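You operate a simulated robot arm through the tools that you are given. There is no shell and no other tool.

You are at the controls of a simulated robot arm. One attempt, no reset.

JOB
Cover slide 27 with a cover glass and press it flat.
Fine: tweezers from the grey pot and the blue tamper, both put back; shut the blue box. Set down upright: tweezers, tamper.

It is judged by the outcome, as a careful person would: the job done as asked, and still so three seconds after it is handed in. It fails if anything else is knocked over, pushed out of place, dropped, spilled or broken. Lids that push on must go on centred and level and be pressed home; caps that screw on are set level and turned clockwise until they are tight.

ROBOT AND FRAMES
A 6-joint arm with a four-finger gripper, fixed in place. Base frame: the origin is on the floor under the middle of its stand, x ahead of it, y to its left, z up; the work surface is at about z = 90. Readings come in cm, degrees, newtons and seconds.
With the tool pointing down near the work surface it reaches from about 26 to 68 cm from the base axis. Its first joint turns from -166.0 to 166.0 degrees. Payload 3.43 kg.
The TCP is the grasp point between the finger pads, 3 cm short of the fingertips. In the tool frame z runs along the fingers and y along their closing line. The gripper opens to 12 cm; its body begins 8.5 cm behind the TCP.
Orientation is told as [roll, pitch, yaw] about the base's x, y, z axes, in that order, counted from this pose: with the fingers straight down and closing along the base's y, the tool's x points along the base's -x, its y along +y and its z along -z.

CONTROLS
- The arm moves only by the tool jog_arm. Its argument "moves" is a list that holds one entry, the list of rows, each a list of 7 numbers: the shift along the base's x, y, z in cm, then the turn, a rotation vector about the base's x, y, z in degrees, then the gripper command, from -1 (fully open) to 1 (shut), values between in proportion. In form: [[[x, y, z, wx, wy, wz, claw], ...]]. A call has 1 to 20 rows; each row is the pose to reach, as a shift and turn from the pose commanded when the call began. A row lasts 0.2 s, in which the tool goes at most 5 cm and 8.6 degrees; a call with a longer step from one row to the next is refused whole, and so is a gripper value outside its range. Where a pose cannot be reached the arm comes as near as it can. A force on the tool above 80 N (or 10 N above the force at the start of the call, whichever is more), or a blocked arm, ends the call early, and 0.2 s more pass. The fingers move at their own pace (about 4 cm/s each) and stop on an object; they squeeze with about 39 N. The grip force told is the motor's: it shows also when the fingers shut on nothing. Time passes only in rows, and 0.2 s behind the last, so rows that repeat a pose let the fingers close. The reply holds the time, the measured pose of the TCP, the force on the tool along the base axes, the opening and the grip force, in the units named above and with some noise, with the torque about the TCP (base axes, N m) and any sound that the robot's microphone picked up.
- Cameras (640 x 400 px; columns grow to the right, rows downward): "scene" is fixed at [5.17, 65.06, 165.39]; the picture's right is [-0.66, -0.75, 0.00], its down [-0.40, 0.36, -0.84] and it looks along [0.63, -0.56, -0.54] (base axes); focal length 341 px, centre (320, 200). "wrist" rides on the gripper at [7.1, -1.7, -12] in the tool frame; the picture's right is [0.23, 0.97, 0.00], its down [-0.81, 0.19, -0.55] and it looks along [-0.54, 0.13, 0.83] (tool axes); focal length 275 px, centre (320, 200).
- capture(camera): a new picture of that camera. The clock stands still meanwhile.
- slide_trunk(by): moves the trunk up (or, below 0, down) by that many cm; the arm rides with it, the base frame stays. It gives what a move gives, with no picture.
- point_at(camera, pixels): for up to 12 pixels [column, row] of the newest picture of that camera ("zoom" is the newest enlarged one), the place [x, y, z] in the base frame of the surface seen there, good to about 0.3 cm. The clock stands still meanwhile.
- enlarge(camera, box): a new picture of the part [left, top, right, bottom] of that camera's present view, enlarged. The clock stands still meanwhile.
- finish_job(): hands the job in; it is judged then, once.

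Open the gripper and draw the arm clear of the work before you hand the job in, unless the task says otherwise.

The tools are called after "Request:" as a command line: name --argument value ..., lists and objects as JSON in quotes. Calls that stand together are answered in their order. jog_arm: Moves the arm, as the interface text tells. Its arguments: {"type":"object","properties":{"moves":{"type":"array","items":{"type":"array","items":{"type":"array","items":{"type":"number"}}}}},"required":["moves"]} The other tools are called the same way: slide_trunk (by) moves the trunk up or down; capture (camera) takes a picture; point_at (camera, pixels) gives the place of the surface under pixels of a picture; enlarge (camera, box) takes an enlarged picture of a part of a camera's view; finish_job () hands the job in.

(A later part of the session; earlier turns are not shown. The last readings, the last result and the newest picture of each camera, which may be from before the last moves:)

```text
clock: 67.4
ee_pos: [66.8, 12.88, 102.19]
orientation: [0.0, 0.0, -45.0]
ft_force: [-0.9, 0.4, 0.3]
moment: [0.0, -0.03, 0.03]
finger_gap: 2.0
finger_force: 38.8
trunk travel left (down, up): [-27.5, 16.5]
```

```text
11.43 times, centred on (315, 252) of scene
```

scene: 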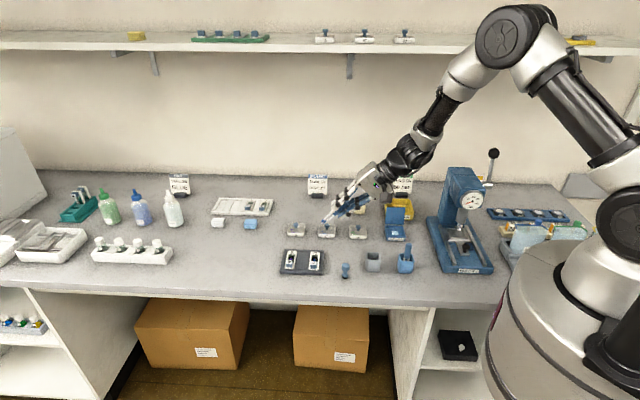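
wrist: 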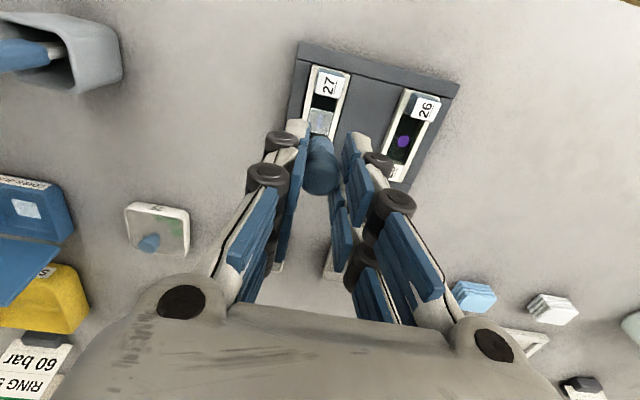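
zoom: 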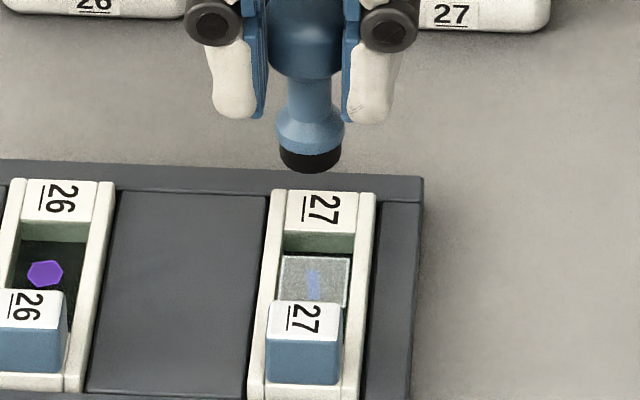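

Request:
enlarge --camera "wrist" --box '[285, 50, 375, 150]'

Request:
point_at --camera "zoom" --pixels '[[278, 285], [278, 265], [278, 300], [255, 240], [325, 255], [305, 330], [245, 315], [295, 290], [265, 290], [300, 265], [280, 320], [290, 245]]'

Request:
enlarge --camera "scene" --box '[300, 235, 330, 270]'

Request:
point_at --camera "zoom" --pixels '[[310, 165], [285, 158], [335, 158], [310, 140], [314, 285], [285, 262], [345, 265], [300, 280], [330, 280], [290, 290], [340, 295], [310, 95]]'

```text
4.00 times, centred on (330, 100) of wrist
```

zoom: 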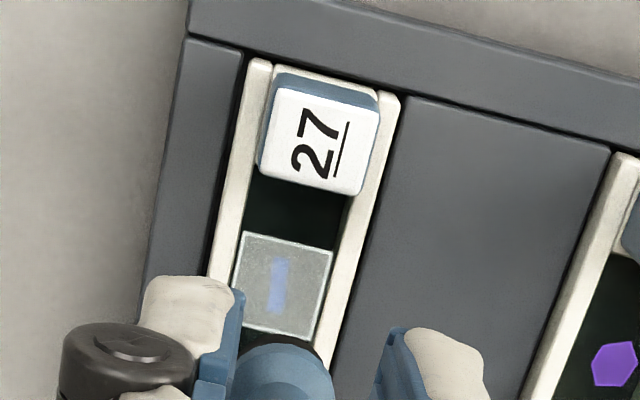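

```text
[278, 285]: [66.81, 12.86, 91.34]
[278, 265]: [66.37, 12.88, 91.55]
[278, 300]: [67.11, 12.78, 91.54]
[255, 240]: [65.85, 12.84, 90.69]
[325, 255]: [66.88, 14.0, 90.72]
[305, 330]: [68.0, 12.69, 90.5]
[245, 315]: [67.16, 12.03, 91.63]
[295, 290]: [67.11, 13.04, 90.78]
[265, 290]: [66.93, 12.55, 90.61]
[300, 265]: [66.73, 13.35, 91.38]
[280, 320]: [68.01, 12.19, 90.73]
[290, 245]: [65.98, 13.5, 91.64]
```

```text
11.43 times, centred on (315, 252) of scene
```

zoom: 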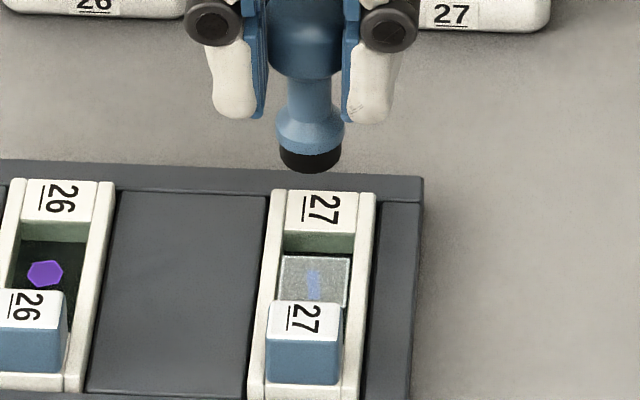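

```text
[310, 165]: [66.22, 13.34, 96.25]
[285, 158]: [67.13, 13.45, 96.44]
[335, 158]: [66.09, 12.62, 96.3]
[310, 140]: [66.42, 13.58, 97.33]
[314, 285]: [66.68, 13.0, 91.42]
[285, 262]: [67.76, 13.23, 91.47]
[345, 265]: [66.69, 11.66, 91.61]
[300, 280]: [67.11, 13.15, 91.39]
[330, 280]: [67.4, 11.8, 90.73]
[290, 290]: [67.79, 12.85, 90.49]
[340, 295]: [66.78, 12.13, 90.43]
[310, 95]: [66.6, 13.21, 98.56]
```

The tamper's foot (centre ≈[66.72, 12.86]) is over the glass centre (≈[66.75, 12.93]), and the glass covers the specimen. I'll lower to ~0.5 cm above the glass.

Request:
jog_arm --moves '[[[0.03, 0.05, -1.5, 0, 0, 0, 0.85], [0.03, 0.05, -3, 0, 0, 0, 0.85], [0.03, 0.05, -4, 0, 0, 0, 0.85], [0.03, 0.05, -4, 0, 0, 0, 0.85]]]'

Request:
enlarge --camera "scene" --box '[300, 235, 330, 270]'

Request:
enlarge --camera "wrist" --box '[285, 70, 375, 170]'

```text
clock: 68.4
ee_pos: [66.72, 12.96, 98.01]
orientation: [0.0, 0.0, -45.0]
ft_force: [-0.3, 0.0, 0.7]
moment: [-0.02, -0.01, -0.01]
finger_gap: 2.04
finger_force: 38.7
trunk travel left (down, up): [-27.5, 16.5]
```

```text
11.43 times, centred on (315, 252) of scene
```

zoom: 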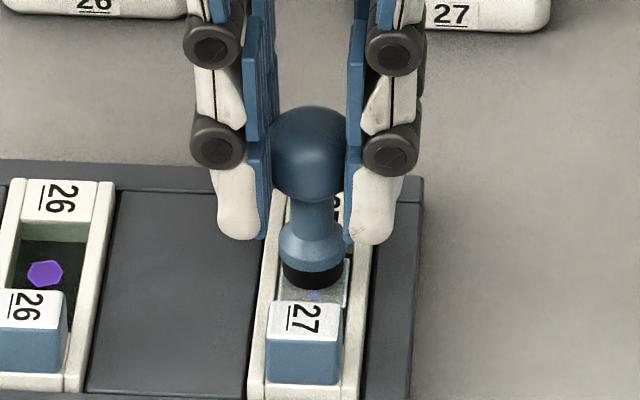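

```text
4.00 times, centred on (330, 120) of wrist
```

zoom: 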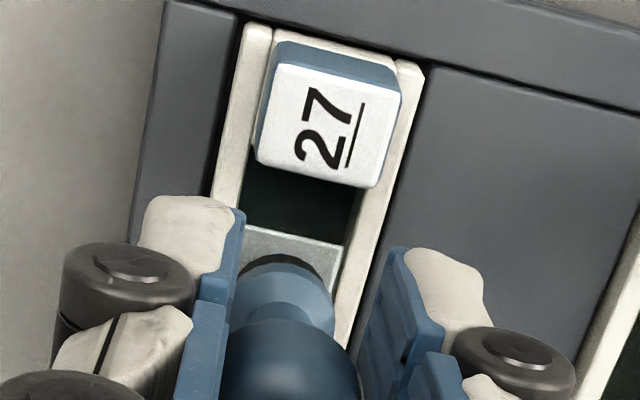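

The foot hovers just over the glass, centred. I'll lower in 0.1 cm steps to contact.

Request:
jog_arm --moves '[[[0, 0, -0.1, 0, 0, 0, 0.85], [0, 0, -0.2, 0, 0, 0, 0.85], [0, 0, -0.2, 0, 0, 0, 0.85]]]'

Request:
jog_arm --moves '[[[0, 0, -0.1, 0, 0, 0, 0.85], [0, 0, -0.1, 0, 0, 0, 0.85]]]'

```text
clock: 69.2
ee_pos: [66.72, 12.84, 97.74]
orientation: [0.1, 0.0, -44.9]
ft_force: [0.7, -0.1, -0.5]
moment: [0.02, 0.03, -0.02]
finger_gap: 2.0
finger_force: 38.3
trunk travel left (down, up): [-27.5, 16.5]
```

```text
clock: 69.8
ee_pos: [66.76, 12.93, 97.75]
orientation: [0.0, 0.0, -45.0]
ft_force: [1.2, 0.2, -0.2]
moment: [0.0, -0.01, -0.04]
finger_gap: 2.02
finger_force: 39.1
trunk travel left (down, up): [-27.5, 16.5]
```

No contact yet. I continue in 0.1 cm steps, checking the force each time.

Request:
jog_arm --moves '[[[0, 0, -0.1, 0, 0, 0, 0.85], [0, 0, -0.1, 0, 0, 0, 0.85]]]'

Request:
jog_arm --moves '[[[0, 0, -0.08, 0, 0, 0, 0.85], [0, 0, -0.08, 0, 0, 0, 0.85]]]'

```text
clock: 70.4
ee_pos: [66.77, 13.0, 97.62]
orientation: [-0.1, 0.1, -45.0]
ft_force: [-0.5, 0.8, -0.1]
moment: [0.01, 0.0, -0.02]
finger_gap: 1.99
finger_force: 38.9
trunk travel left (down, up): [-27.5, 16.5]
```

```text
clock: 71.0
ee_pos: [66.85, 12.8, 97.56]
orientation: [0.0, 0.1, -44.9]
ft_force: [0.3, 0.0, -0.3]
moment: [-0.01, -0.01, 0.01]
finger_gap: 2.03
finger_force: 38.7
trunk travel left (down, up): [-27.5, 16.5]
```

Request:
jog_arm --moves '[[[0, 0, -0.1, 0, 0, 0, 0.85], [0, 0, -0.1, 0, 0, 0, 0.85]]]'

Request:
enlarge --camera "scene" --box '[305, 245, 325, 268]'

```text
clock: 71.6
ee_pos: [66.72, 12.79, 97.63]
orientation: [0.1, -0.1, -45.0]
ft_force: [0.1, -0.8, 5.0]
moment: [0.01, 0.02, 0.0]
finger_gap: 1.99
finger_force: 38.8
trunk travel left (down, up): [-27.5, 16.5]
```

```text
16.00 times, centred on (315, 256) of scene
```

zoom: 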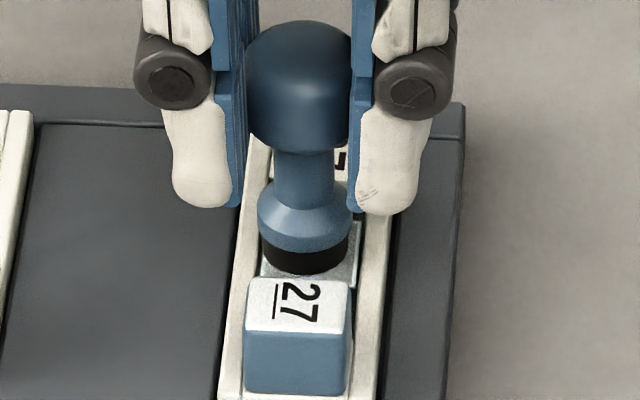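

Contact at 5 N. I'll press a little harder (to ~10–15 N) and hold about 1.5 s.

Request:
jog_arm --moves '[[[0, 0, -0.1, 0, 0, 0, 0.85], [0, 0, -0.1, 0, 0, 0, 0.85], [0, 0, -0.1, 0, 0, 0, 0.85], [0, 0, -0.1, 0, 0, 0, 0.85]]]'

```text
clock: 72.6
ee_pos: [66.89, 12.96, 97.47]
orientation: [0.1, -0.1, -45.0]
ft_force: [1.6, -0.6, 12.4]
moment: [-0.02, -0.05, -0.01]
finger_gap: 2.04
finger_force: 38.8
trunk travel left (down, up): [-27.5, 16.5]
```

12.4 N now; I'll hold this for another ~1.5 s.

Request:
jog_arm --moves '[[[0, 0, 0, 0, 0, 0, 0.85], [0, 0, 0, 0, 0, 0, 0.85], [0, 0, -0.03, 0, 0, 0, 0.85], [0, 0, -0.03, 0, 0, 0, 0.85], [0, 0, -0.03, 0, 0, 0, 0.85], [0, 0, -0.03, 0, 0, 0, 0.85], [0, 0, -0.03, 0, 0, 0, 0.85]]]'

Request:
enlarge --camera "scene" --box '[305, 245, 325, 268]'

```text
clock: 74.2
ee_pos: [66.74, 12.92, 97.45]
orientation: [0.1, -0.1, -45.0]
ft_force: [0.9, -0.1, 17.0]
moment: [0.05, -0.01, 0.0]
finger_gap: 2.02
finger_force: 39.7
trunk travel left (down, up): [-27.5, 16.5]
```

```text
16.00 times, centred on (315, 256) of scene
```

zoom: 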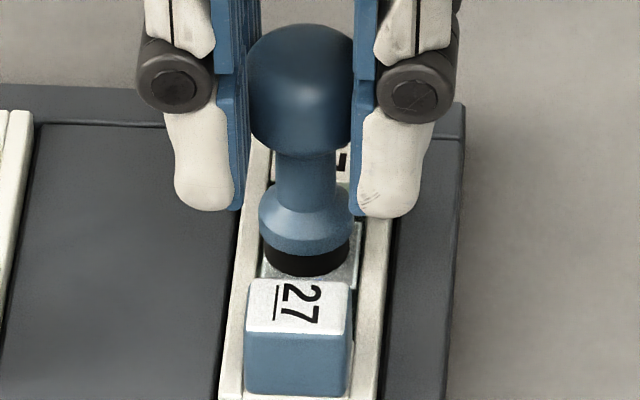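

Pressed at 17 N. I'll now lift straight up slowly and check the glass.

Request:
jog_arm --moves '[[[0, 0, 0.15, 0, 0, 0, 0.85], [0, 0, 0.3, 0, 0, 0, 0.85], [0, 0, 0.6, 0, 0, 0, 0.85], [0, 0, 1.2, 0, 0, 0, 0.85], [0, 0, 2.5, 0, 0, 0, 0.85], [0, 0, 5, 0, 0, 0, 0.85], [0, 0, 7, 0, 0, 0, 0.85], [0, 0, 7, 0, 0, 0, 0.85]]]'

Request:
enlarge --camera "scene" --box '[305, 245, 325, 268]'

Request:
enlarge --camera "wrist" --box '[285, 40, 375, 140]'

Request:
enlarge --camera "scene" --box '[280, 220, 350, 275]'

```text
clock: 76.0
ee_pos: [66.74, 12.95, 104.29]
orientation: [-0.1, 0.0, -45.0]
ft_force: [0.1, -0.6, -0.4]
moment: [0.0, 0.01, 0.02]
finger_gap: 2.03
finger_force: 39.2
trunk travel left (down, up): [-27.5, 16.5]
```

```text
16.00 times, centred on (315, 256) of scene
```

zoom: 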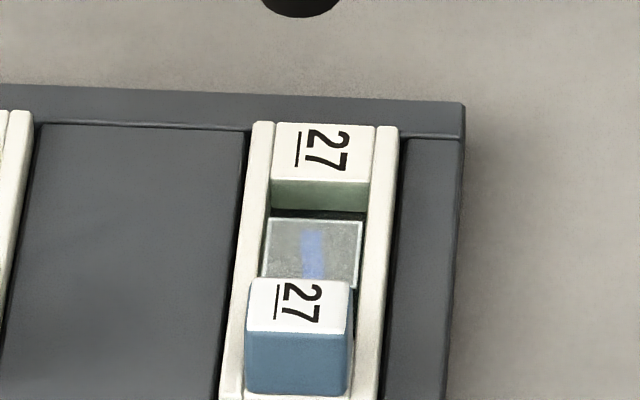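

```text
4.00 times, centred on (330, 90) of wrist
```

zoom: 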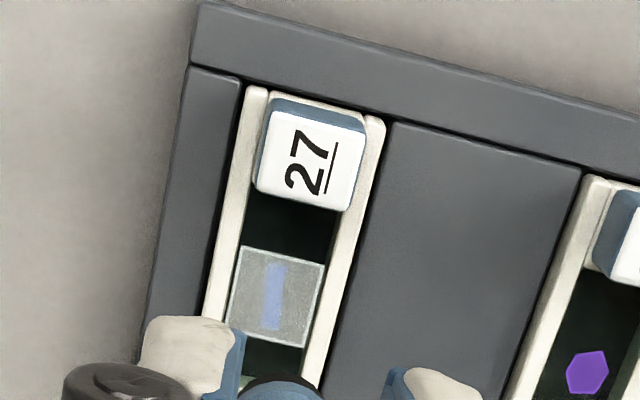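

```text
7.27 times, centred on (315, 248) of scene
```

zoom: 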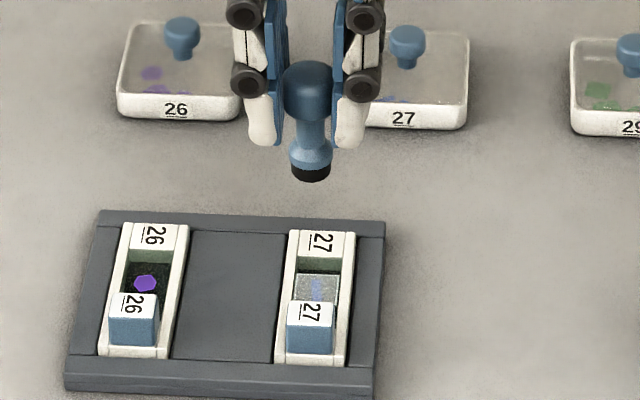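

The specimen under the glass has spread evenly and the glass lies flat. I'll carry the tamper back over its original spot [55.85, 9.98].

Request:
jog_arm --moves '[[[-2, -0.5, 0, 0, 0, 0, 0.85], [-5, -1.4, 0, 0, 0, 0, 0.85], [-8, -2.2, 0, 0, 0, 0, 0.85], [-10.9, -2.96, 0, 0, 0, 0, 0.85], [-10.9, -2.96, -3, 0, 0, 0, 0.85], [-10.9, -2.96, -5.5, 0, 0, 0, 0.85], [-10.9, -2.96, -7.2, 0, 0, 0, 0.85], [-10.9, -2.96, -7.2, 0, 0, 0, 0.85]]]'

Request:
enlarge --camera "scene" --box '[315, 230, 375, 285]'

```text
clock: 77.8
ee_pos: [55.91, 9.96, 97.16]
orientation: [-0.1, 0.0, -45.0]
ft_force: [0.6, 0.2, 0.0]
moment: [-0.02, 0.01, 0.01]
finger_gap: 2.03
finger_force: 39.3
trunk travel left (down, up): [-27.5, 16.5]
```

```text
7.27 times, centred on (345, 258) of scene
```

zoom: 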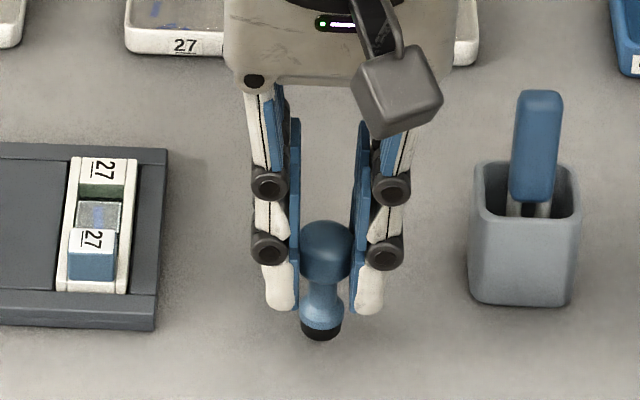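

The tamper hangs upright just above its spot. I'll lower until it touches the bench.

Request:
jog_arm --moves '[[[-0.04, 0.02, -0.4, 0, 0, 0, 0.85], [-0.04, 0.02, -0.7, 0, 0, 0, 0.85], [-0.04, 0.02, -0.9, 0, 0, 0, 0.85], [-0.04, 0.02, -0.9, 0, 0, 0, 0.85]]]'

```text
clock: 78.8
ee_pos: [55.93, 10.02, 96.15]
orientation: [0.0, 0.0, -45.0]
ft_force: [-0.9, -0.1, -0.5]
moment: [-0.02, 0.0, -0.03]
finger_gap: 1.99
finger_force: 38.8
trunk travel left (down, up): [-27.5, 16.5]
```

Request:
jog_arm --moves '[[[0, 0, -0.08, 0, 0, 0, 0.85], [0, 0, -0.08, 0, 0, 0, 0.85]]]'

```text
clock: 79.4
ee_pos: [55.91, 10.01, 96.05]
orientation: [0.0, 0.0, -44.9]
ft_force: [0.7, -0.2, 0.1]
moment: [0.0, 0.01, 0.0]
finger_gap: 2.02
finger_force: 38.9
trunk travel left (down, up): [-27.5, 16.5]
```

Not touching yet; I'll continue down in small steps.

Request:
jog_arm --moves '[[[0, 0, -0.08, 0, 0, 0, 0.85], [0, 0, -0.08, 0, 0, 0, 0.85]]]'

Request:
enlarge --camera "scene" --box '[330, 250, 360, 287]'

```text
clock: 80.0
ee_pos: [55.88, 10.05, 96.09]
orientation: [0.1, 0.0, -45.0]
ft_force: [1.7, -0.7, 3.0]
moment: [-0.06, -0.05, 0.03]
finger_gap: 2.02
finger_force: 38.6
trunk travel left (down, up): [-27.5, 16.5]
```

```text
10.81 times, centred on (345, 268) of scene
```

zoom: 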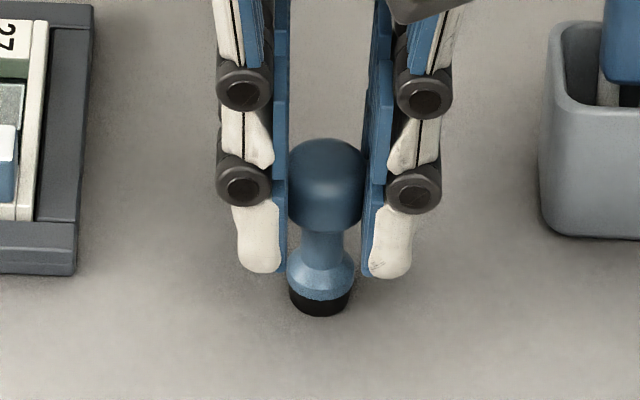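

The foot is on the bench (3 N). I'll open the fingers slowly and check that the tamper stands upright.

Request:
jog_arm --moves '[[[0, 0, 0.02, 0, 0, 0, 0.62], [0, 0, 0.02, 0, 0, 0, 0.5], [0, 0, 0.02, 0, 0, 0, 0.3], [0, 0, 0.02, 0, 0, 0, 0.17], [0, 0, 0.02, 0, 0, 0, 0.17]]]'

Request:
enlarge --camera "scene" --box '[320, 235, 370, 287]'

```text
clock: 81.2
ee_pos: [55.84, 10.02, 96.08]
orientation: [0.0, -0.1, -45.0]
ft_force: [-0.1, -0.4, -0.5]
moment: [-0.03, 0.06, -0.03]
finger_gap: 4.97
finger_force: 0.0
trunk travel left (down, up): [-27.5, 16.5]
```

```text
7.69 times, centred on (345, 261) of scene
```

zoom: 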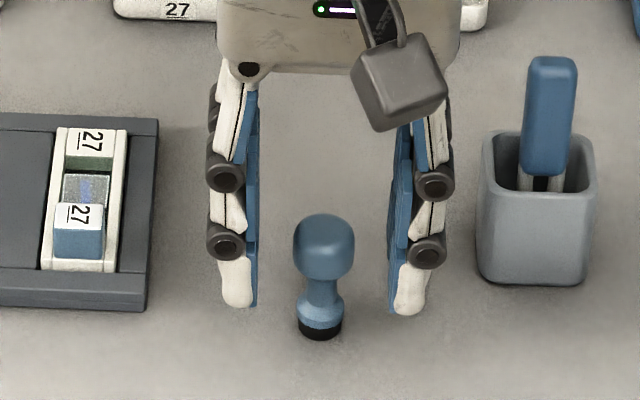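

The tamper stands upright in place. I'll rise, then turn to yaw +45° and travel to above the box, opening the fingers to ~8.4 cm to straddle the raised lid.

Request:
jog_arm --moves '[[[0, 0, 2, 0, 0, 0, 0.17], [0, 0, 5, 0, 0, 0, 0.17], [0, 0, 9, 0, 0, 0, 0.17], [0, -1, 13, 0, 0, 5, 0.17], [0.3, -4, 16, 0, 0, 13, 0.17], [0.6, -7, 16, 0, 0, 21, 0.17], [0.9, -10, 16, 0, 0, 29, 0.17], [1.2, -13, 16, 0, 0, 37, 0], [1.5, -16, 16, 0, 0, 45, -0.1], [1.8, -18, 16, 0, 0, 53, -0.2], [2.1, -20, 16, 0, 0, 61, -0.3], [2.4, -22, 16, 0, 0, 69, -0.4], [2.7, -24, 16, 0, 0, 77, -0.4], [3.0, -26, 16, 0, 0, 85, -0.4], [3.2, -27, 16, 0, 0, 90, -0.4], [3.2, -27, 16, 0, 0, 90, -0.4]]]'

Request:
enlarge --camera "scene" --box '[370, 195, 430, 245]'

Request:
capture --camera "wrist"

```text
clock: 84.6
ee_pos: [59.21, -16.95, 112.07]
orientation: [0.1, 0.0, 45.1]
ft_force: [0.8, 0.9, -0.1]
moment: [0.01, -0.02, -0.01]
finger_gap: 8.4
finger_force: 0.1
trunk travel left (down, up): [-27.5, 16.5]
```

```text
8.00 times, centred on (400, 220) of scene
```

zoom: 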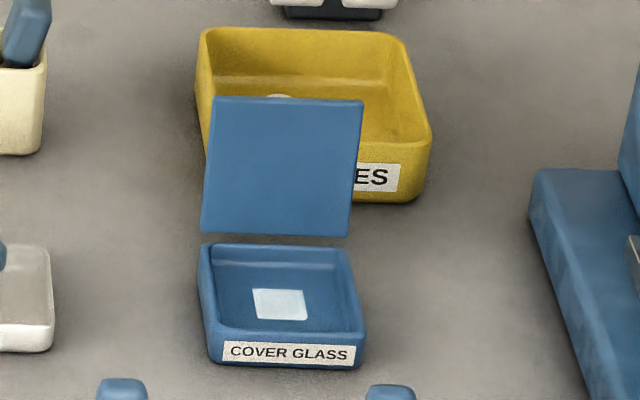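

```text
taken
```

wrist: 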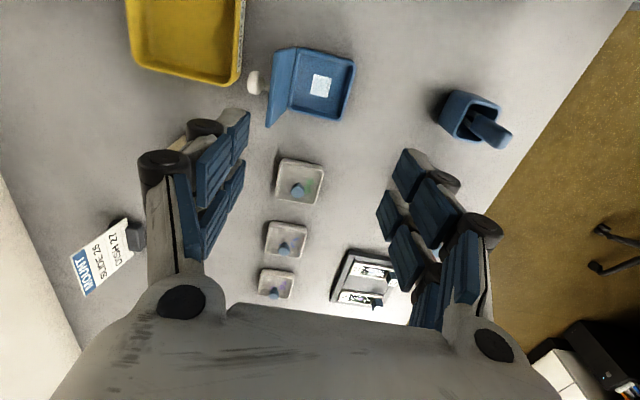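

I'll measure the lid's top edge, bottom edge and knob to know its current angle.

Request:
point_at --camera "wrist" --pixels '[[255, 83], [258, 75], [254, 93], [297, 52], [268, 123], [284, 85], [272, 122], [296, 60], [340, 55], [240, 60], [236, 82], [262, 83]]'

Request:
enlarge --camera "scene" --box '[370, 195, 430, 245]'

Request:
point_at --camera "zoom" --pixels '[[220, 105], [355, 107], [207, 228], [340, 232], [280, 165], [280, 96], [290, 101], [285, 225], [375, 180], [205, 150], [400, 150], [280, 120]]'

Request:
enlarge --camera "wrist" --box '[220, 30, 370, 140]'

```text
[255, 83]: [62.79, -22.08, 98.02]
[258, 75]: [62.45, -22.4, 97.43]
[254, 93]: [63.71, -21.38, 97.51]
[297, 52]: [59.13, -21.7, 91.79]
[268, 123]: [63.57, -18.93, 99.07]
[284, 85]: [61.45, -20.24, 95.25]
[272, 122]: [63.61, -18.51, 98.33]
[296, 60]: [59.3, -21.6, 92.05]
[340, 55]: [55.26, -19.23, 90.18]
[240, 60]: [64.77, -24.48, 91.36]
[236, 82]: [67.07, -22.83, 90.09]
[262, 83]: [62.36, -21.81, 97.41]
```

```text
8.00 times, centred on (400, 220) of scene
```

zoom: 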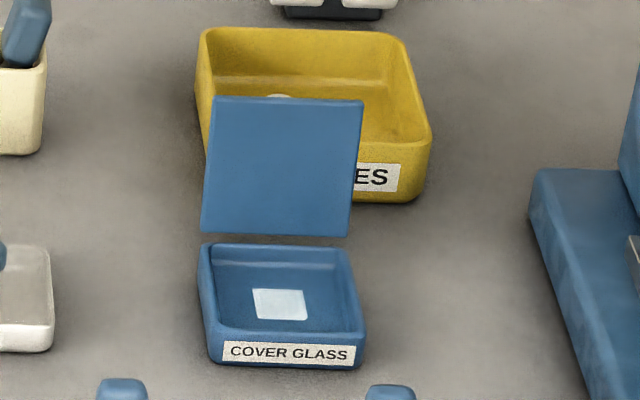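

```text
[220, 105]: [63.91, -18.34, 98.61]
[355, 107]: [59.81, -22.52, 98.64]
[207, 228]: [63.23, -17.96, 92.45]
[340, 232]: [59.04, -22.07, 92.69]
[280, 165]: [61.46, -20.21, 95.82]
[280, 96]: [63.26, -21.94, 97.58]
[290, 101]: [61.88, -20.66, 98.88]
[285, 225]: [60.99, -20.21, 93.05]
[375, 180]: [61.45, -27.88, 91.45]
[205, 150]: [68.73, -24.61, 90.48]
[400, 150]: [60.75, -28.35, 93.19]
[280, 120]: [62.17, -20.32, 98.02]
```

```text
3.64 times, centred on (295, 85) of wrist
```

zoom: 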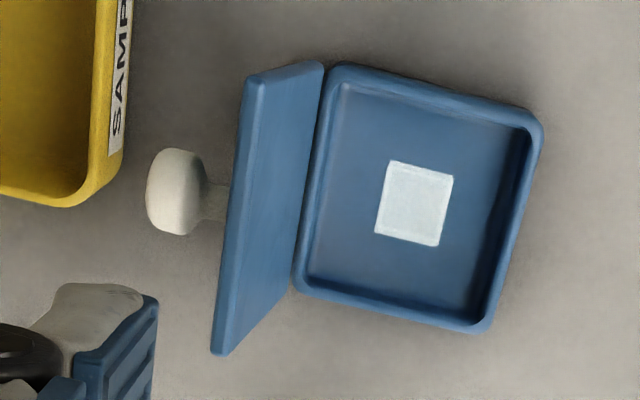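

I'll check the yellow tray's rim height since the rear fingers will pass above it.

Request:
point_at --camera "zoom" --pixels '[[95, 100], [92, 150], [75, 190], [40, 198], [100, 50], [118, 60], [110, 150], [172, 160], [160, 190], [190, 215], [215, 200], [240, 90]]'

```text
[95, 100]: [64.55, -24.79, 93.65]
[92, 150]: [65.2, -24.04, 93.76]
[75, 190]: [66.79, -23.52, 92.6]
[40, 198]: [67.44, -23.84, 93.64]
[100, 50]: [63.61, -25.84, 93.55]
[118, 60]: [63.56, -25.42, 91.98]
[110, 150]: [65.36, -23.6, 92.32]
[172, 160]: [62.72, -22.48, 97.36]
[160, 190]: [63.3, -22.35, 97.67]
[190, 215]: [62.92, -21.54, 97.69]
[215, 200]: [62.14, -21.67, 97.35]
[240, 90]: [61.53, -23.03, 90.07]
```

The tray rim is only z≈93.7, so fingertips at 95.5 pass safely. I'll position the open fingers astride the lid, with the rear pair behind the knob.

Request:
jog_arm --moves '[[[0.9, -1.5, 0, 0, 0, 0, -0.4], [1.8, -2.9, -2, 0, 0, 0, -0.4], [1.8, -2.9, -6, 0, 0, 0, -0.4], [1.8, -2.9, -9.5, 0, 0, 0, -0.4], [1.8, -2.9, -9.5, 0, 0, 0, -0.4]]]'

Request:
enlarge --camera "scene" --box '[370, 185, 430, 245]'

Request:
capture --camera "wrist"

```text
clock: 85.8
ee_pos: [60.67, -19.8, 102.63]
orientation: [-0.1, -0.1, 44.9]
ft_force: [1.1, 0.2, 0.3]
moment: [0.0, -0.02, 0.0]
finger_gap: 8.41
finger_force: 0.1
trunk travel left (down, up): [-27.5, 16.5]
```

```text
6.67 times, centred on (400, 215) of scene
```

zoom: 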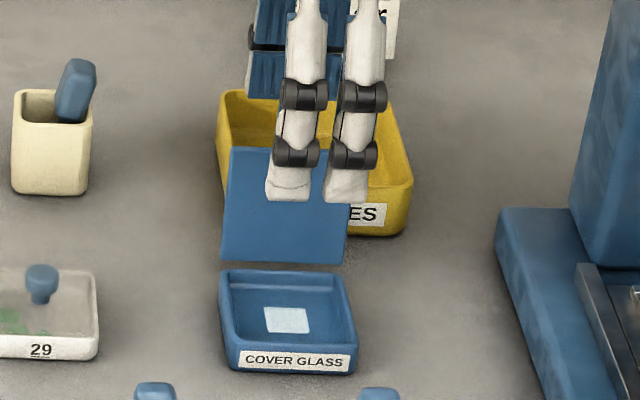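

```text
taken
```

wrist: 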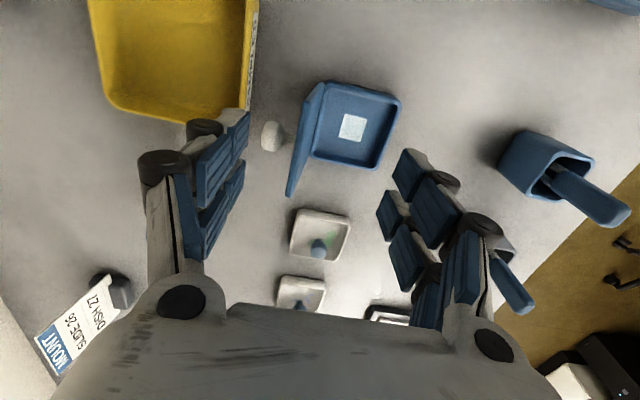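

The rear fingers are on the wall side of the knob. I'll shift slightly more toward the wall and descend to z≈98.6.

Request:
jog_arm --moves '[[[0.1, -0.15, 0, 0, 0, 0, -0.4], [0.1, -0.15, -2, 0, 0, 0, -0.4], [0.1, -0.15, -4, 0, 0, 0, -0.4], [0.1, -0.15, -4, 0, 0, 0, -0.4]]]'

Request:
enlarge --camera "scene" --box '[370, 185, 430, 245]'

Request:
capture --camera "wrist"

```text
clock: 86.8
ee_pos: [60.97, -20.22, 98.57]
orientation: [0.0, 0.1, 45.0]
ft_force: [-0.3, -0.1, 0.2]
moment: [0.01, -0.03, 0.01]
finger_gap: 8.42
finger_force: 0.0
trunk travel left (down, up): [-27.5, 16.5]
```

```text
6.67 times, centred on (400, 215) of scene
```

zoom: 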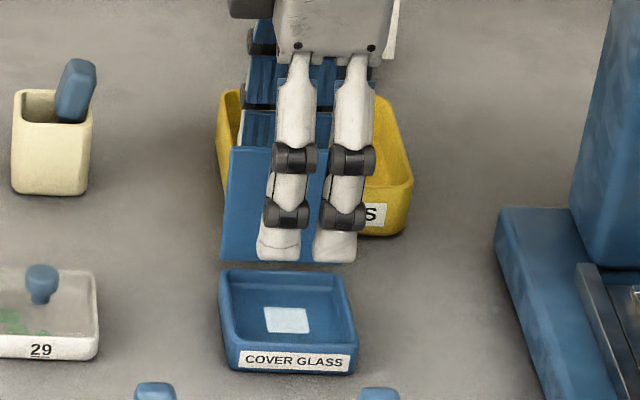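

```text
taken
```

wrist: 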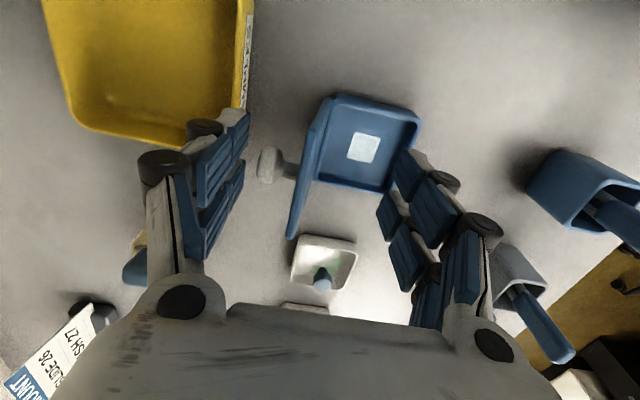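

The knob is between the lid's wall side and the rear fingers. I'll now draw the tool toward the front so the rear fingers push the knob and swing the lid down to ~50°.

Request:
jog_arm --moves '[[[-0.6, 0.6, 0, 0, 0, 0, -0.4], [-1.2, 1.2, 0, 0, 0, 0, -0.4], [-1.8, 1.8, 0, 0, 0, 0, -0.4], [-2.4, 2.4, 0, 0, 0, 0, -0.4], [-3.0, 3.0, 0, 0, 0, 0, -0.4], [-3.6, 3.6, 0, 0, 0, 0, -0.4], [-3.6, 3.6, 0, 0, 0, 0, -0.4]]]'

Request:
enlarge --camera "scene" --box '[370, 185, 430, 245]'

Request:
capture --camera "wrist"

```text
clock: 88.4
ee_pos: [57.4, -16.68, 98.65]
orientation: [0.0, 0.0, 45.0]
ft_force: [0.4, 0.3, 0.2]
moment: [0.0, -0.01, -0.01]
finger_gap: 8.4
finger_force: 0.0
trunk travel left (down, up): [-27.5, 16.5]
```

```text
6.67 times, centred on (400, 215) of scene
```

zoom: 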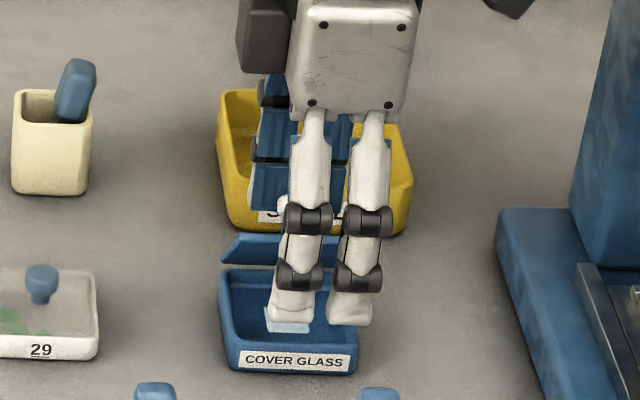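

```text
taken
```

wrist: 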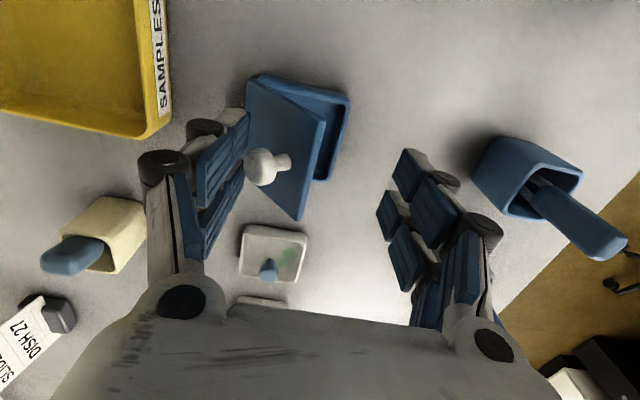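

The lid is swinging closed, now ~50°. I'll continue toward the front ~2 cm more.

Request:
jog_arm --moves '[[[-0.5, 0.5, 0, 0, 0, 0, -0.4], [-1.0, 1.0, 0, 0, 0, 0, -0.4], [-1.4, 1.4, 0, 0, 0, 0, -0.4], [-1.4, 1.4, 0, 0, 0, 0, -0.4]]]'

Request:
enlarge --camera "scene" --box '[370, 185, 430, 245]'

Request:
enlarge --camera "wrist" --box '[170, 60, 350, 240]'

```text
clock: 89.4
ee_pos: [56.02, -14.98, 98.63]
orientation: [0.0, -0.1, 45.0]
ft_force: [-0.4, -0.6, -0.6]
moment: [0.0, -0.01, 0.01]
finger_gap: 8.39
finger_force: 0.0
trunk travel left (down, up): [-27.5, 16.5]
```

```text
6.67 times, centred on (400, 215) of scene
```

zoom: 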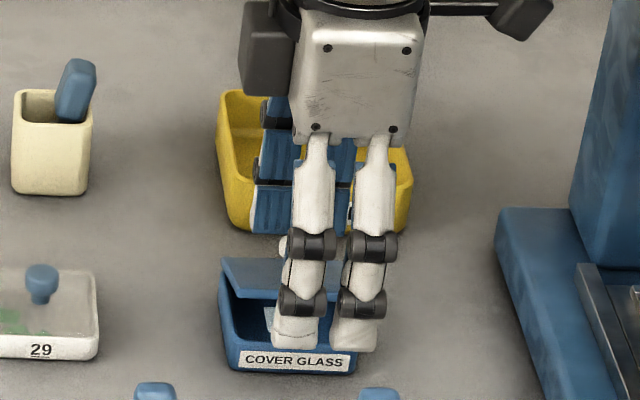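

```text
2.22 times, centred on (260, 150) of wrist
```

zoom: 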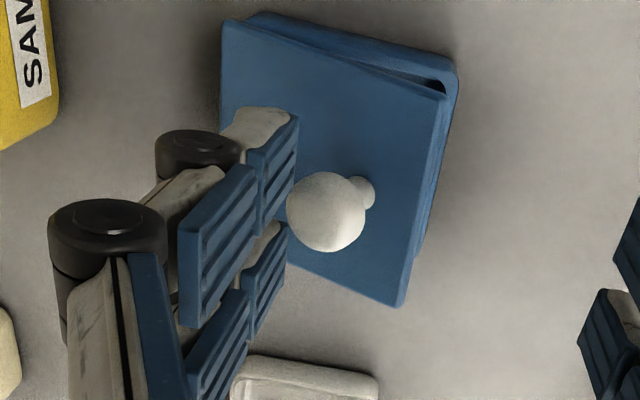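

The lid is down to ~20–25°. I'll measure the knob, then rise and press the knob down from above with closed fingertips.

Request:
point_at --camera "zoom" --pixels '[[330, 190], [320, 220], [350, 230], [300, 205], [440, 95], [400, 300], [225, 30], [430, 200], [375, 195], [290, 265], [330, 215], [345, 200]]'

Request:
jog_arm --moves '[[[0.3, -0.3, 1.5, 0, 0, 0, -0.4], [0.3, -0.3, 4, 0, 0, 0, -0.4], [0.3, -0.3, 7, 0, 0, 0, 0.2], [0.6, -0.6, 7, 0, 0, 0, 0.6], [1.0, -1.0, 7, 0, 0, 0, 1], [1.2, -1.2, 7, 0, 0, 0, 1], [1.2, -1.2, 7, 0, 0, 0, 1]]]'

Request:
enlarge --camera "scene" --box '[370, 185, 430, 245]'

Request:
capture --camera "wrist"

```text
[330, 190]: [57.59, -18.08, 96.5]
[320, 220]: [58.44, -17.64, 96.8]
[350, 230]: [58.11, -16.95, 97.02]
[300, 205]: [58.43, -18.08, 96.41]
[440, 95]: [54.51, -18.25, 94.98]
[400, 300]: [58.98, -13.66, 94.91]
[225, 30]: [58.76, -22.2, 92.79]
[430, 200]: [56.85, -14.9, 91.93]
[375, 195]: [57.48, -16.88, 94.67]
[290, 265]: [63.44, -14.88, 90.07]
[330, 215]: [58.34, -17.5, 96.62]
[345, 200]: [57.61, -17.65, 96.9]
```

```text
clock: 91.0
ee_pos: [57.16, -16.39, 105.71]
orientation: [0.0, 0.0, 45.0]
ft_force: [-0.4, 0.0, 0.7]
moment: [-0.02, 0.01, 0.0]
finger_gap: 0.09
finger_force: 2.5
trunk travel left (down, up): [-27.5, 16.5]
```

```text
6.67 times, centred on (400, 215) of scene
```

zoom: 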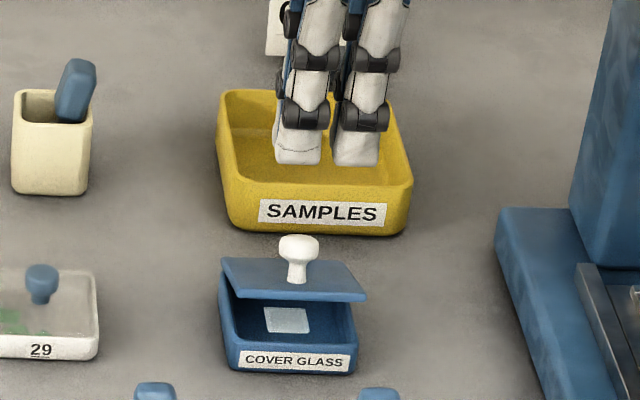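

```text
taken
```

wrist: 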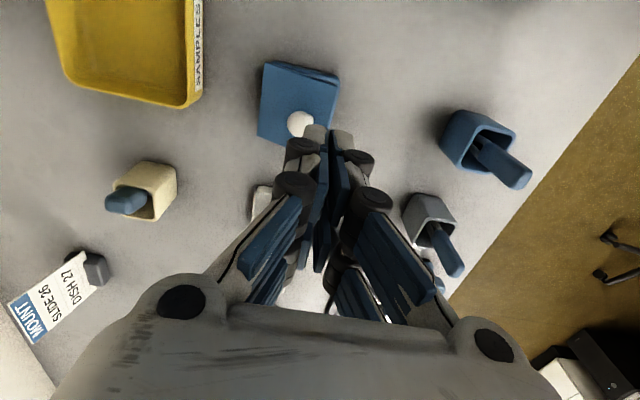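

The knob top is at about [58.2, −17.4, 96.9]. I'll place the closed fingertips just above it.

Request:
jog_arm --moves '[[[0.5, -0.4, -2, 0, 0, 0, 1], [0.94, -0.81, -4, 0, 0, 0, 1], [0.94, -0.81, -5.2, 0, 0, 0, 1], [0.94, -0.81, -5.2, 0, 0, 0, 1]]]'

Request:
enlarge --camera "scene" --box '[370, 195, 430, 245]'

```text
clock: 92.0
ee_pos: [58.12, -17.13, 100.39]
orientation: [0.0, 0.0, 45.2]
ft_force: [0.3, -0.5, 0.4]
moment: [0.0, 0.04, 0.03]
finger_gap: 0.0
finger_force: 33.4
trunk travel left (down, up): [-27.5, 16.5]
```

```text
8.00 times, centred on (400, 220) of scene
```

zoom: 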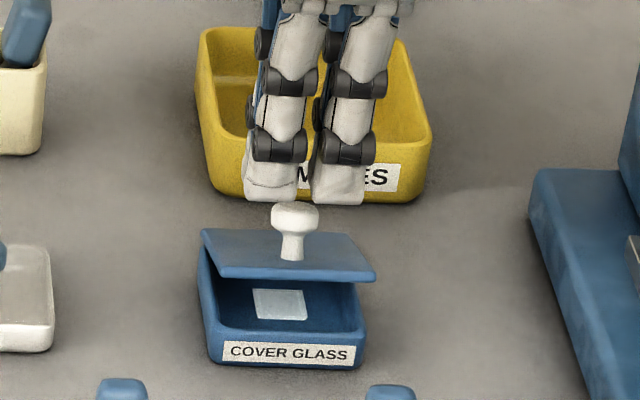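

The fingertips are right above the knob. I'll press down following the knob's arc, watching the force.

Request:
jog_arm --moves '[[[0, 0, -0.3, 0, 0, 0, 1], [-0.1, 0.12, -0.6, 0, 0, 0, 1], [-0.22, 0.3, -0.95, 0, 0, 0, 1], [-0.35, 0.5, -1.3, 0, 0, 0, 1], [-0.48, 0.68, -1.65, 0, 0, 0, 1], [-0.48, 0.68, -1.65, 0, 0, 0, 1]]]'

Request:
enlarge --camera "scene" --box '[370, 195, 430, 245]'

```text
clock: 93.4
ee_pos: [57.53, -16.35, 98.79]
orientation: [0.0, 0.0, 44.9]
ft_force: [-0.4, -0.1, -0.4]
moment: [-0.03, 0.0, -0.02]
finger_gap: 0.0
finger_force: 33.1
trunk travel left (down, up): [-27.5, 16.5]
```

```text
8.00 times, centred on (400, 220) of scene
```

zoom: 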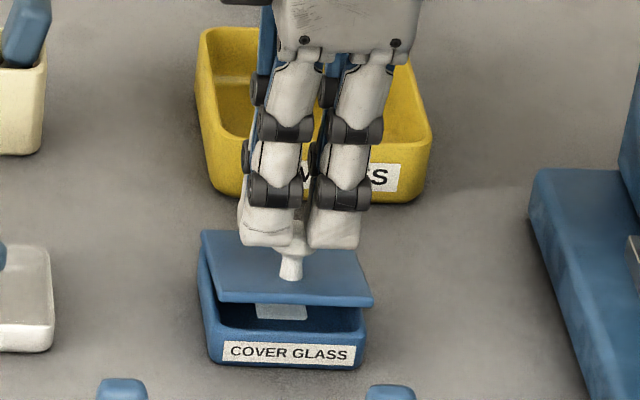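

The lid is down to ~12°. I'll continue pressing to close it fully.

Request:
jog_arm --moves '[[[-0.05, 0.05, -0.2, 0, 0, 0, 1], [-0.05, 0.05, -0.4, 0, 0, 0, 1], [-0.05, 0.05, -0.6, 0, 0, 0, 1], [-0.05, 0.05, -0.7, 0, 0, 0, 1], [-0.05, 0.05, -0.7, 0, 0, 0, 1]]]'

Request:
enlarge --camera "scene" --box '[370, 195, 430, 245]'

```text
clock: 94.6
ee_pos: [57.45, -16.42, 98.09]
orientation: [0.0, 0.0, 45.0]
ft_force: [0.5, -0.2, -0.1]
moment: [0.02, 0.0, 0.01]
finger_gap: 0.0
finger_force: 33.3
trunk travel left (down, up): [-27.5, 16.5]
```

```text
8.00 times, centred on (400, 220) of scene
```

zoom: 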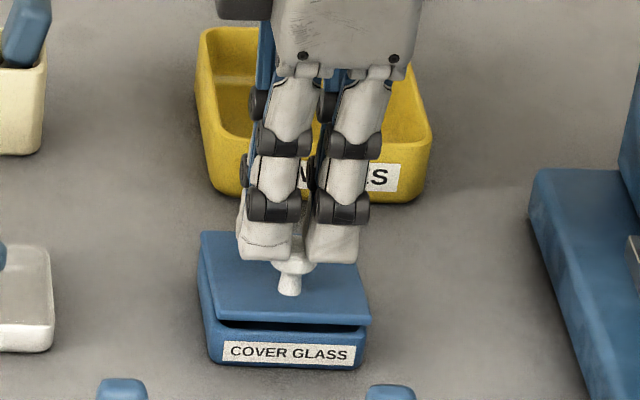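

Nearly shut, with a thin gap at the front. I'll continue down in small steps until I feel the lid seat.

Request:
jog_arm --moves '[[[0, 0, -0.15, 0, 0, 0, 1], [0, 0, -0.3, 0, 0, 0, 1], [0, 0, -0.3, 0, 0, 0, 1]]]'

Request:
jog_arm --moves '[[[0, 0, -0.15, 0, 0, 0, 1], [0, 0, -0.15, 0, 0, 0, 1]]]'

Request:
enlarge --camera "scene" --box '[370, 195, 430, 245]'

```text
clock: 95.4
ee_pos: [57.48, -16.13, 97.68]
orientation: [0.0, 0.0, 45.0]
ft_force: [-0.1, -0.7, -0.4]
moment: [0.0, 0.02, 0.03]
finger_gap: 0.0
finger_force: 33.5
trunk travel left (down, up): [-27.5, 16.5]
```

```text
clock: 96.0
ee_pos: [57.56, -16.19, 97.6]
orientation: [0.0, 0.0, 45.1]
ft_force: [0.3, 0.0, 0.1]
moment: [0.01, 0.01, 0.02]
finger_gap: 0.0
finger_force: 33.3
trunk travel left (down, up): [-27.5, 16.5]
```

```text
8.00 times, centred on (400, 220) of scene
```

zoom: 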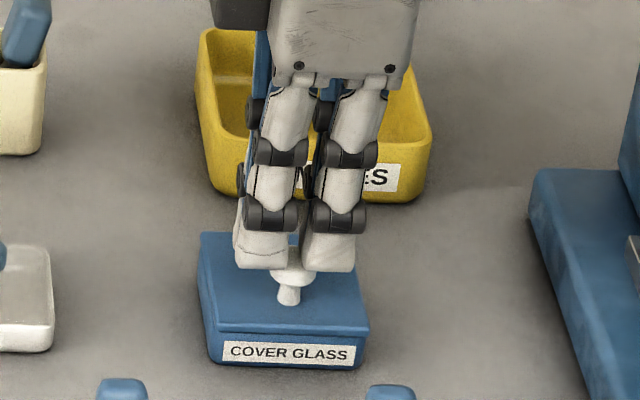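

The front gap is gone. I'll press a little further to be sure that it's home, watching for reaction force.

Request:
jog_arm --moves '[[[0, 0, -0.12, 0, 0, 0, 1], [0, 0, -0.12, 0, 0, 0, 1]]]'

Request:
jog_arm --moves '[[[0, 0, -0.1, 0, 0, 0, 1], [0, 0, -0.1, 0, 0, 0, 1]]]'

Request:
enlarge --camera "scene" --box '[380, 210, 415, 245]'

Request:
enlarge --camera "wrist" --box '[250, 60, 400, 180]'

```text
clock: 96.6
ee_pos: [57.56, -16.31, 97.52]
orientation: [-0.1, -0.1, 44.9]
ft_force: [-1.3, 0.9, 6.4]
moment: [0.01, 0.04, -0.03]
finger_gap: 0.61
finger_force: 33.2
trunk travel left (down, up): [-27.5, 16.5]
```

```text
clock: 97.2
ee_pos: [57.52, -16.33, 97.56]
orientation: [-0.3, -0.1, 45.0]
ft_force: [2.0, 4.0, 13.5]
moment: [0.05, 0.0, 0.03]
finger_gap: 0.6
finger_force: 33.7
trunk travel left (down, up): [-27.5, 16.5]
```

```text
11.43 times, centred on (398, 228) of scene
```

zoom: 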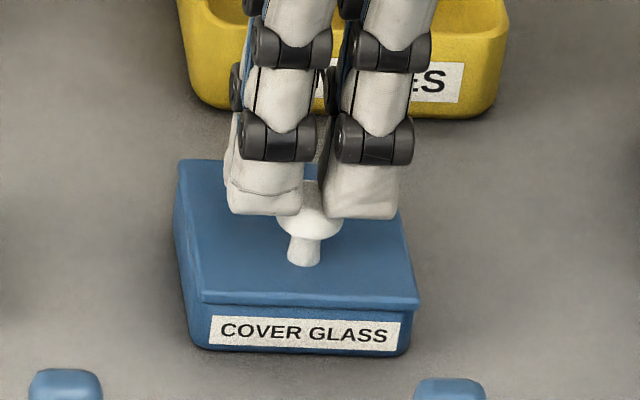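

```text
3.33 times, centred on (325, 120) of wrist
```

zoom: 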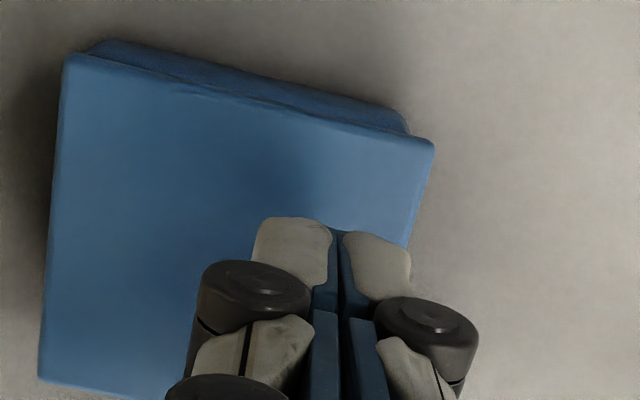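

The lid is shut and pressed home (13.5 N reaction). I'll ease up, opening the fingers slightly so they don't pinch the knob, then rise clear.

Request:
jog_arm --moves '[[[0, 0, 0.15, 0, 0, 0, 0.85], [0, 0, 0.3, 0, 0, 0, 0.6], [0, 0, 0.6, 0, 0, 0, 0.4], [0, 0, 1.5, 0, 0, 0, 0.4], [0, 0, 4, 0, 0, 0, 0.4], [0, 0, 8, 0, 0, 0, 0.4], [-1, 1, 12, 0, 0, 0, 0.4], [-2, 3, 15, 0, 0, 0, 0.4], [-2, 3, 15, 0, 0, 0, 0.4]]]'

Request:
enlarge --camera "scene" --box '[380, 210, 415, 245]'

Request:
capture --camera "scene"

Request:
capture --camera "wrist"

```text
clock: 99.2
ee_pos: [55.58, -13.66, 112.17]
orientation: [0.1, 0.0, 45.0]
ft_force: [0.1, 0.0, 0.0]
moment: [0.01, -0.02, 0.0]
finger_gap: 3.61
finger_force: 0.1
trunk travel left (down, up): [-27.5, 16.5]
```

```text
11.43 times, centred on (398, 228) of scene
```

zoom: 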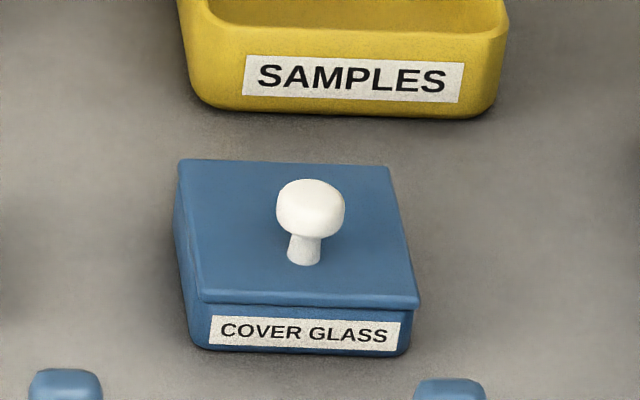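

```text
taken
```

scene: 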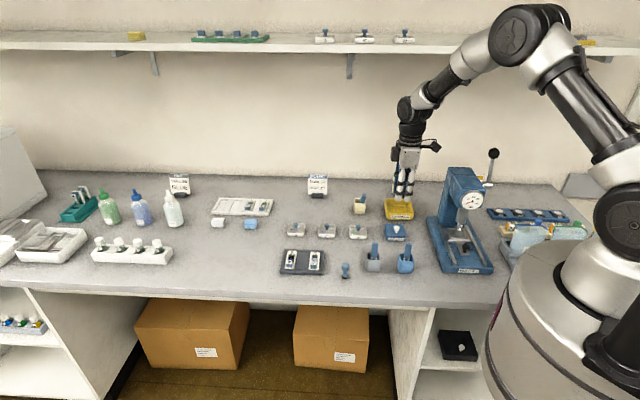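

```text
taken
```

wrist: 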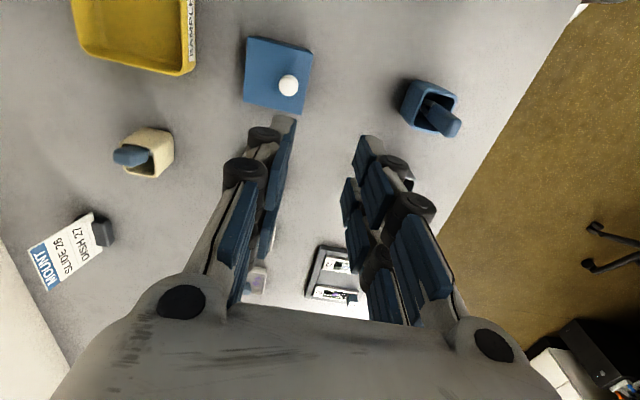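

The box is shut. I'll verify the lid level and do close checks of slide 27, tweezers and tamper from the scene camera.

Request:
enlarge --camera "scene" --box '[380, 210, 415, 245]'

Request:
point_at --camera "zoom" --pixels '[[188, 168], [380, 172], [410, 292], [210, 290], [310, 190], [260, 250], [360, 250], [300, 275]]'

Request:
enlarge --camera "scene" --box '[270, 235, 420, 285]'

Request:
enlarge --camera "scene" --box '[305, 245, 325, 268]'

```text
11.43 times, centred on (398, 228) of scene
```

zoom: 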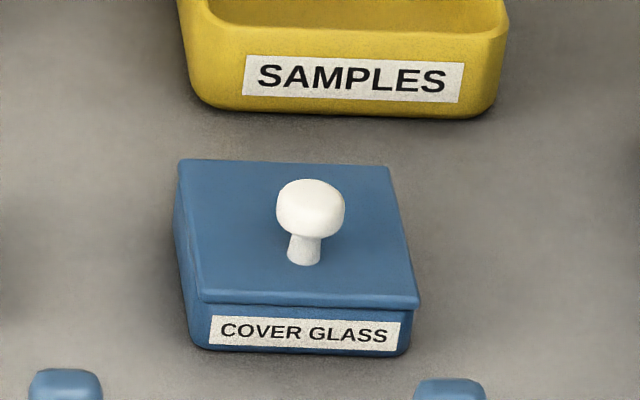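

```text
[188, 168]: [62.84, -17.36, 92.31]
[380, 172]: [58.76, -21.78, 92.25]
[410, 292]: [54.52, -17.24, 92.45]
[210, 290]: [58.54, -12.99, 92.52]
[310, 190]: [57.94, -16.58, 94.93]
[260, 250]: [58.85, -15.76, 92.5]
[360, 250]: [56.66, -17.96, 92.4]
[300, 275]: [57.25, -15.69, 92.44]
```

```text
4.27 times, centred on (345, 260) of scene
```

zoom: 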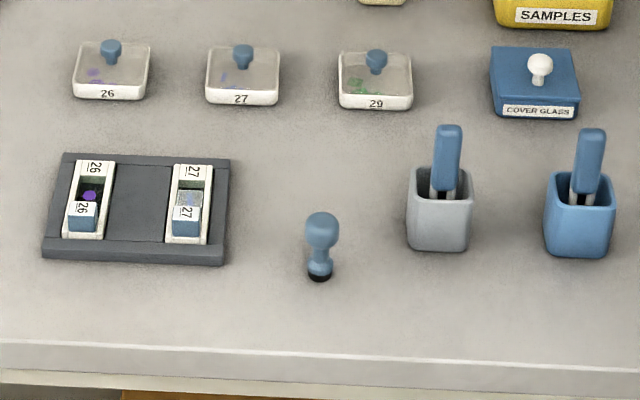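

```text
16.00 times, centred on (315, 256) of scene
```

zoom: 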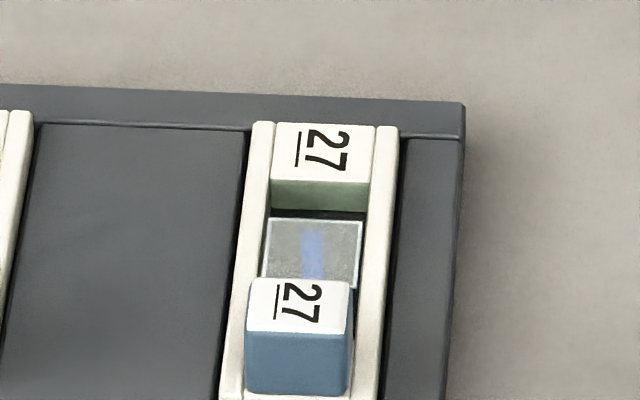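

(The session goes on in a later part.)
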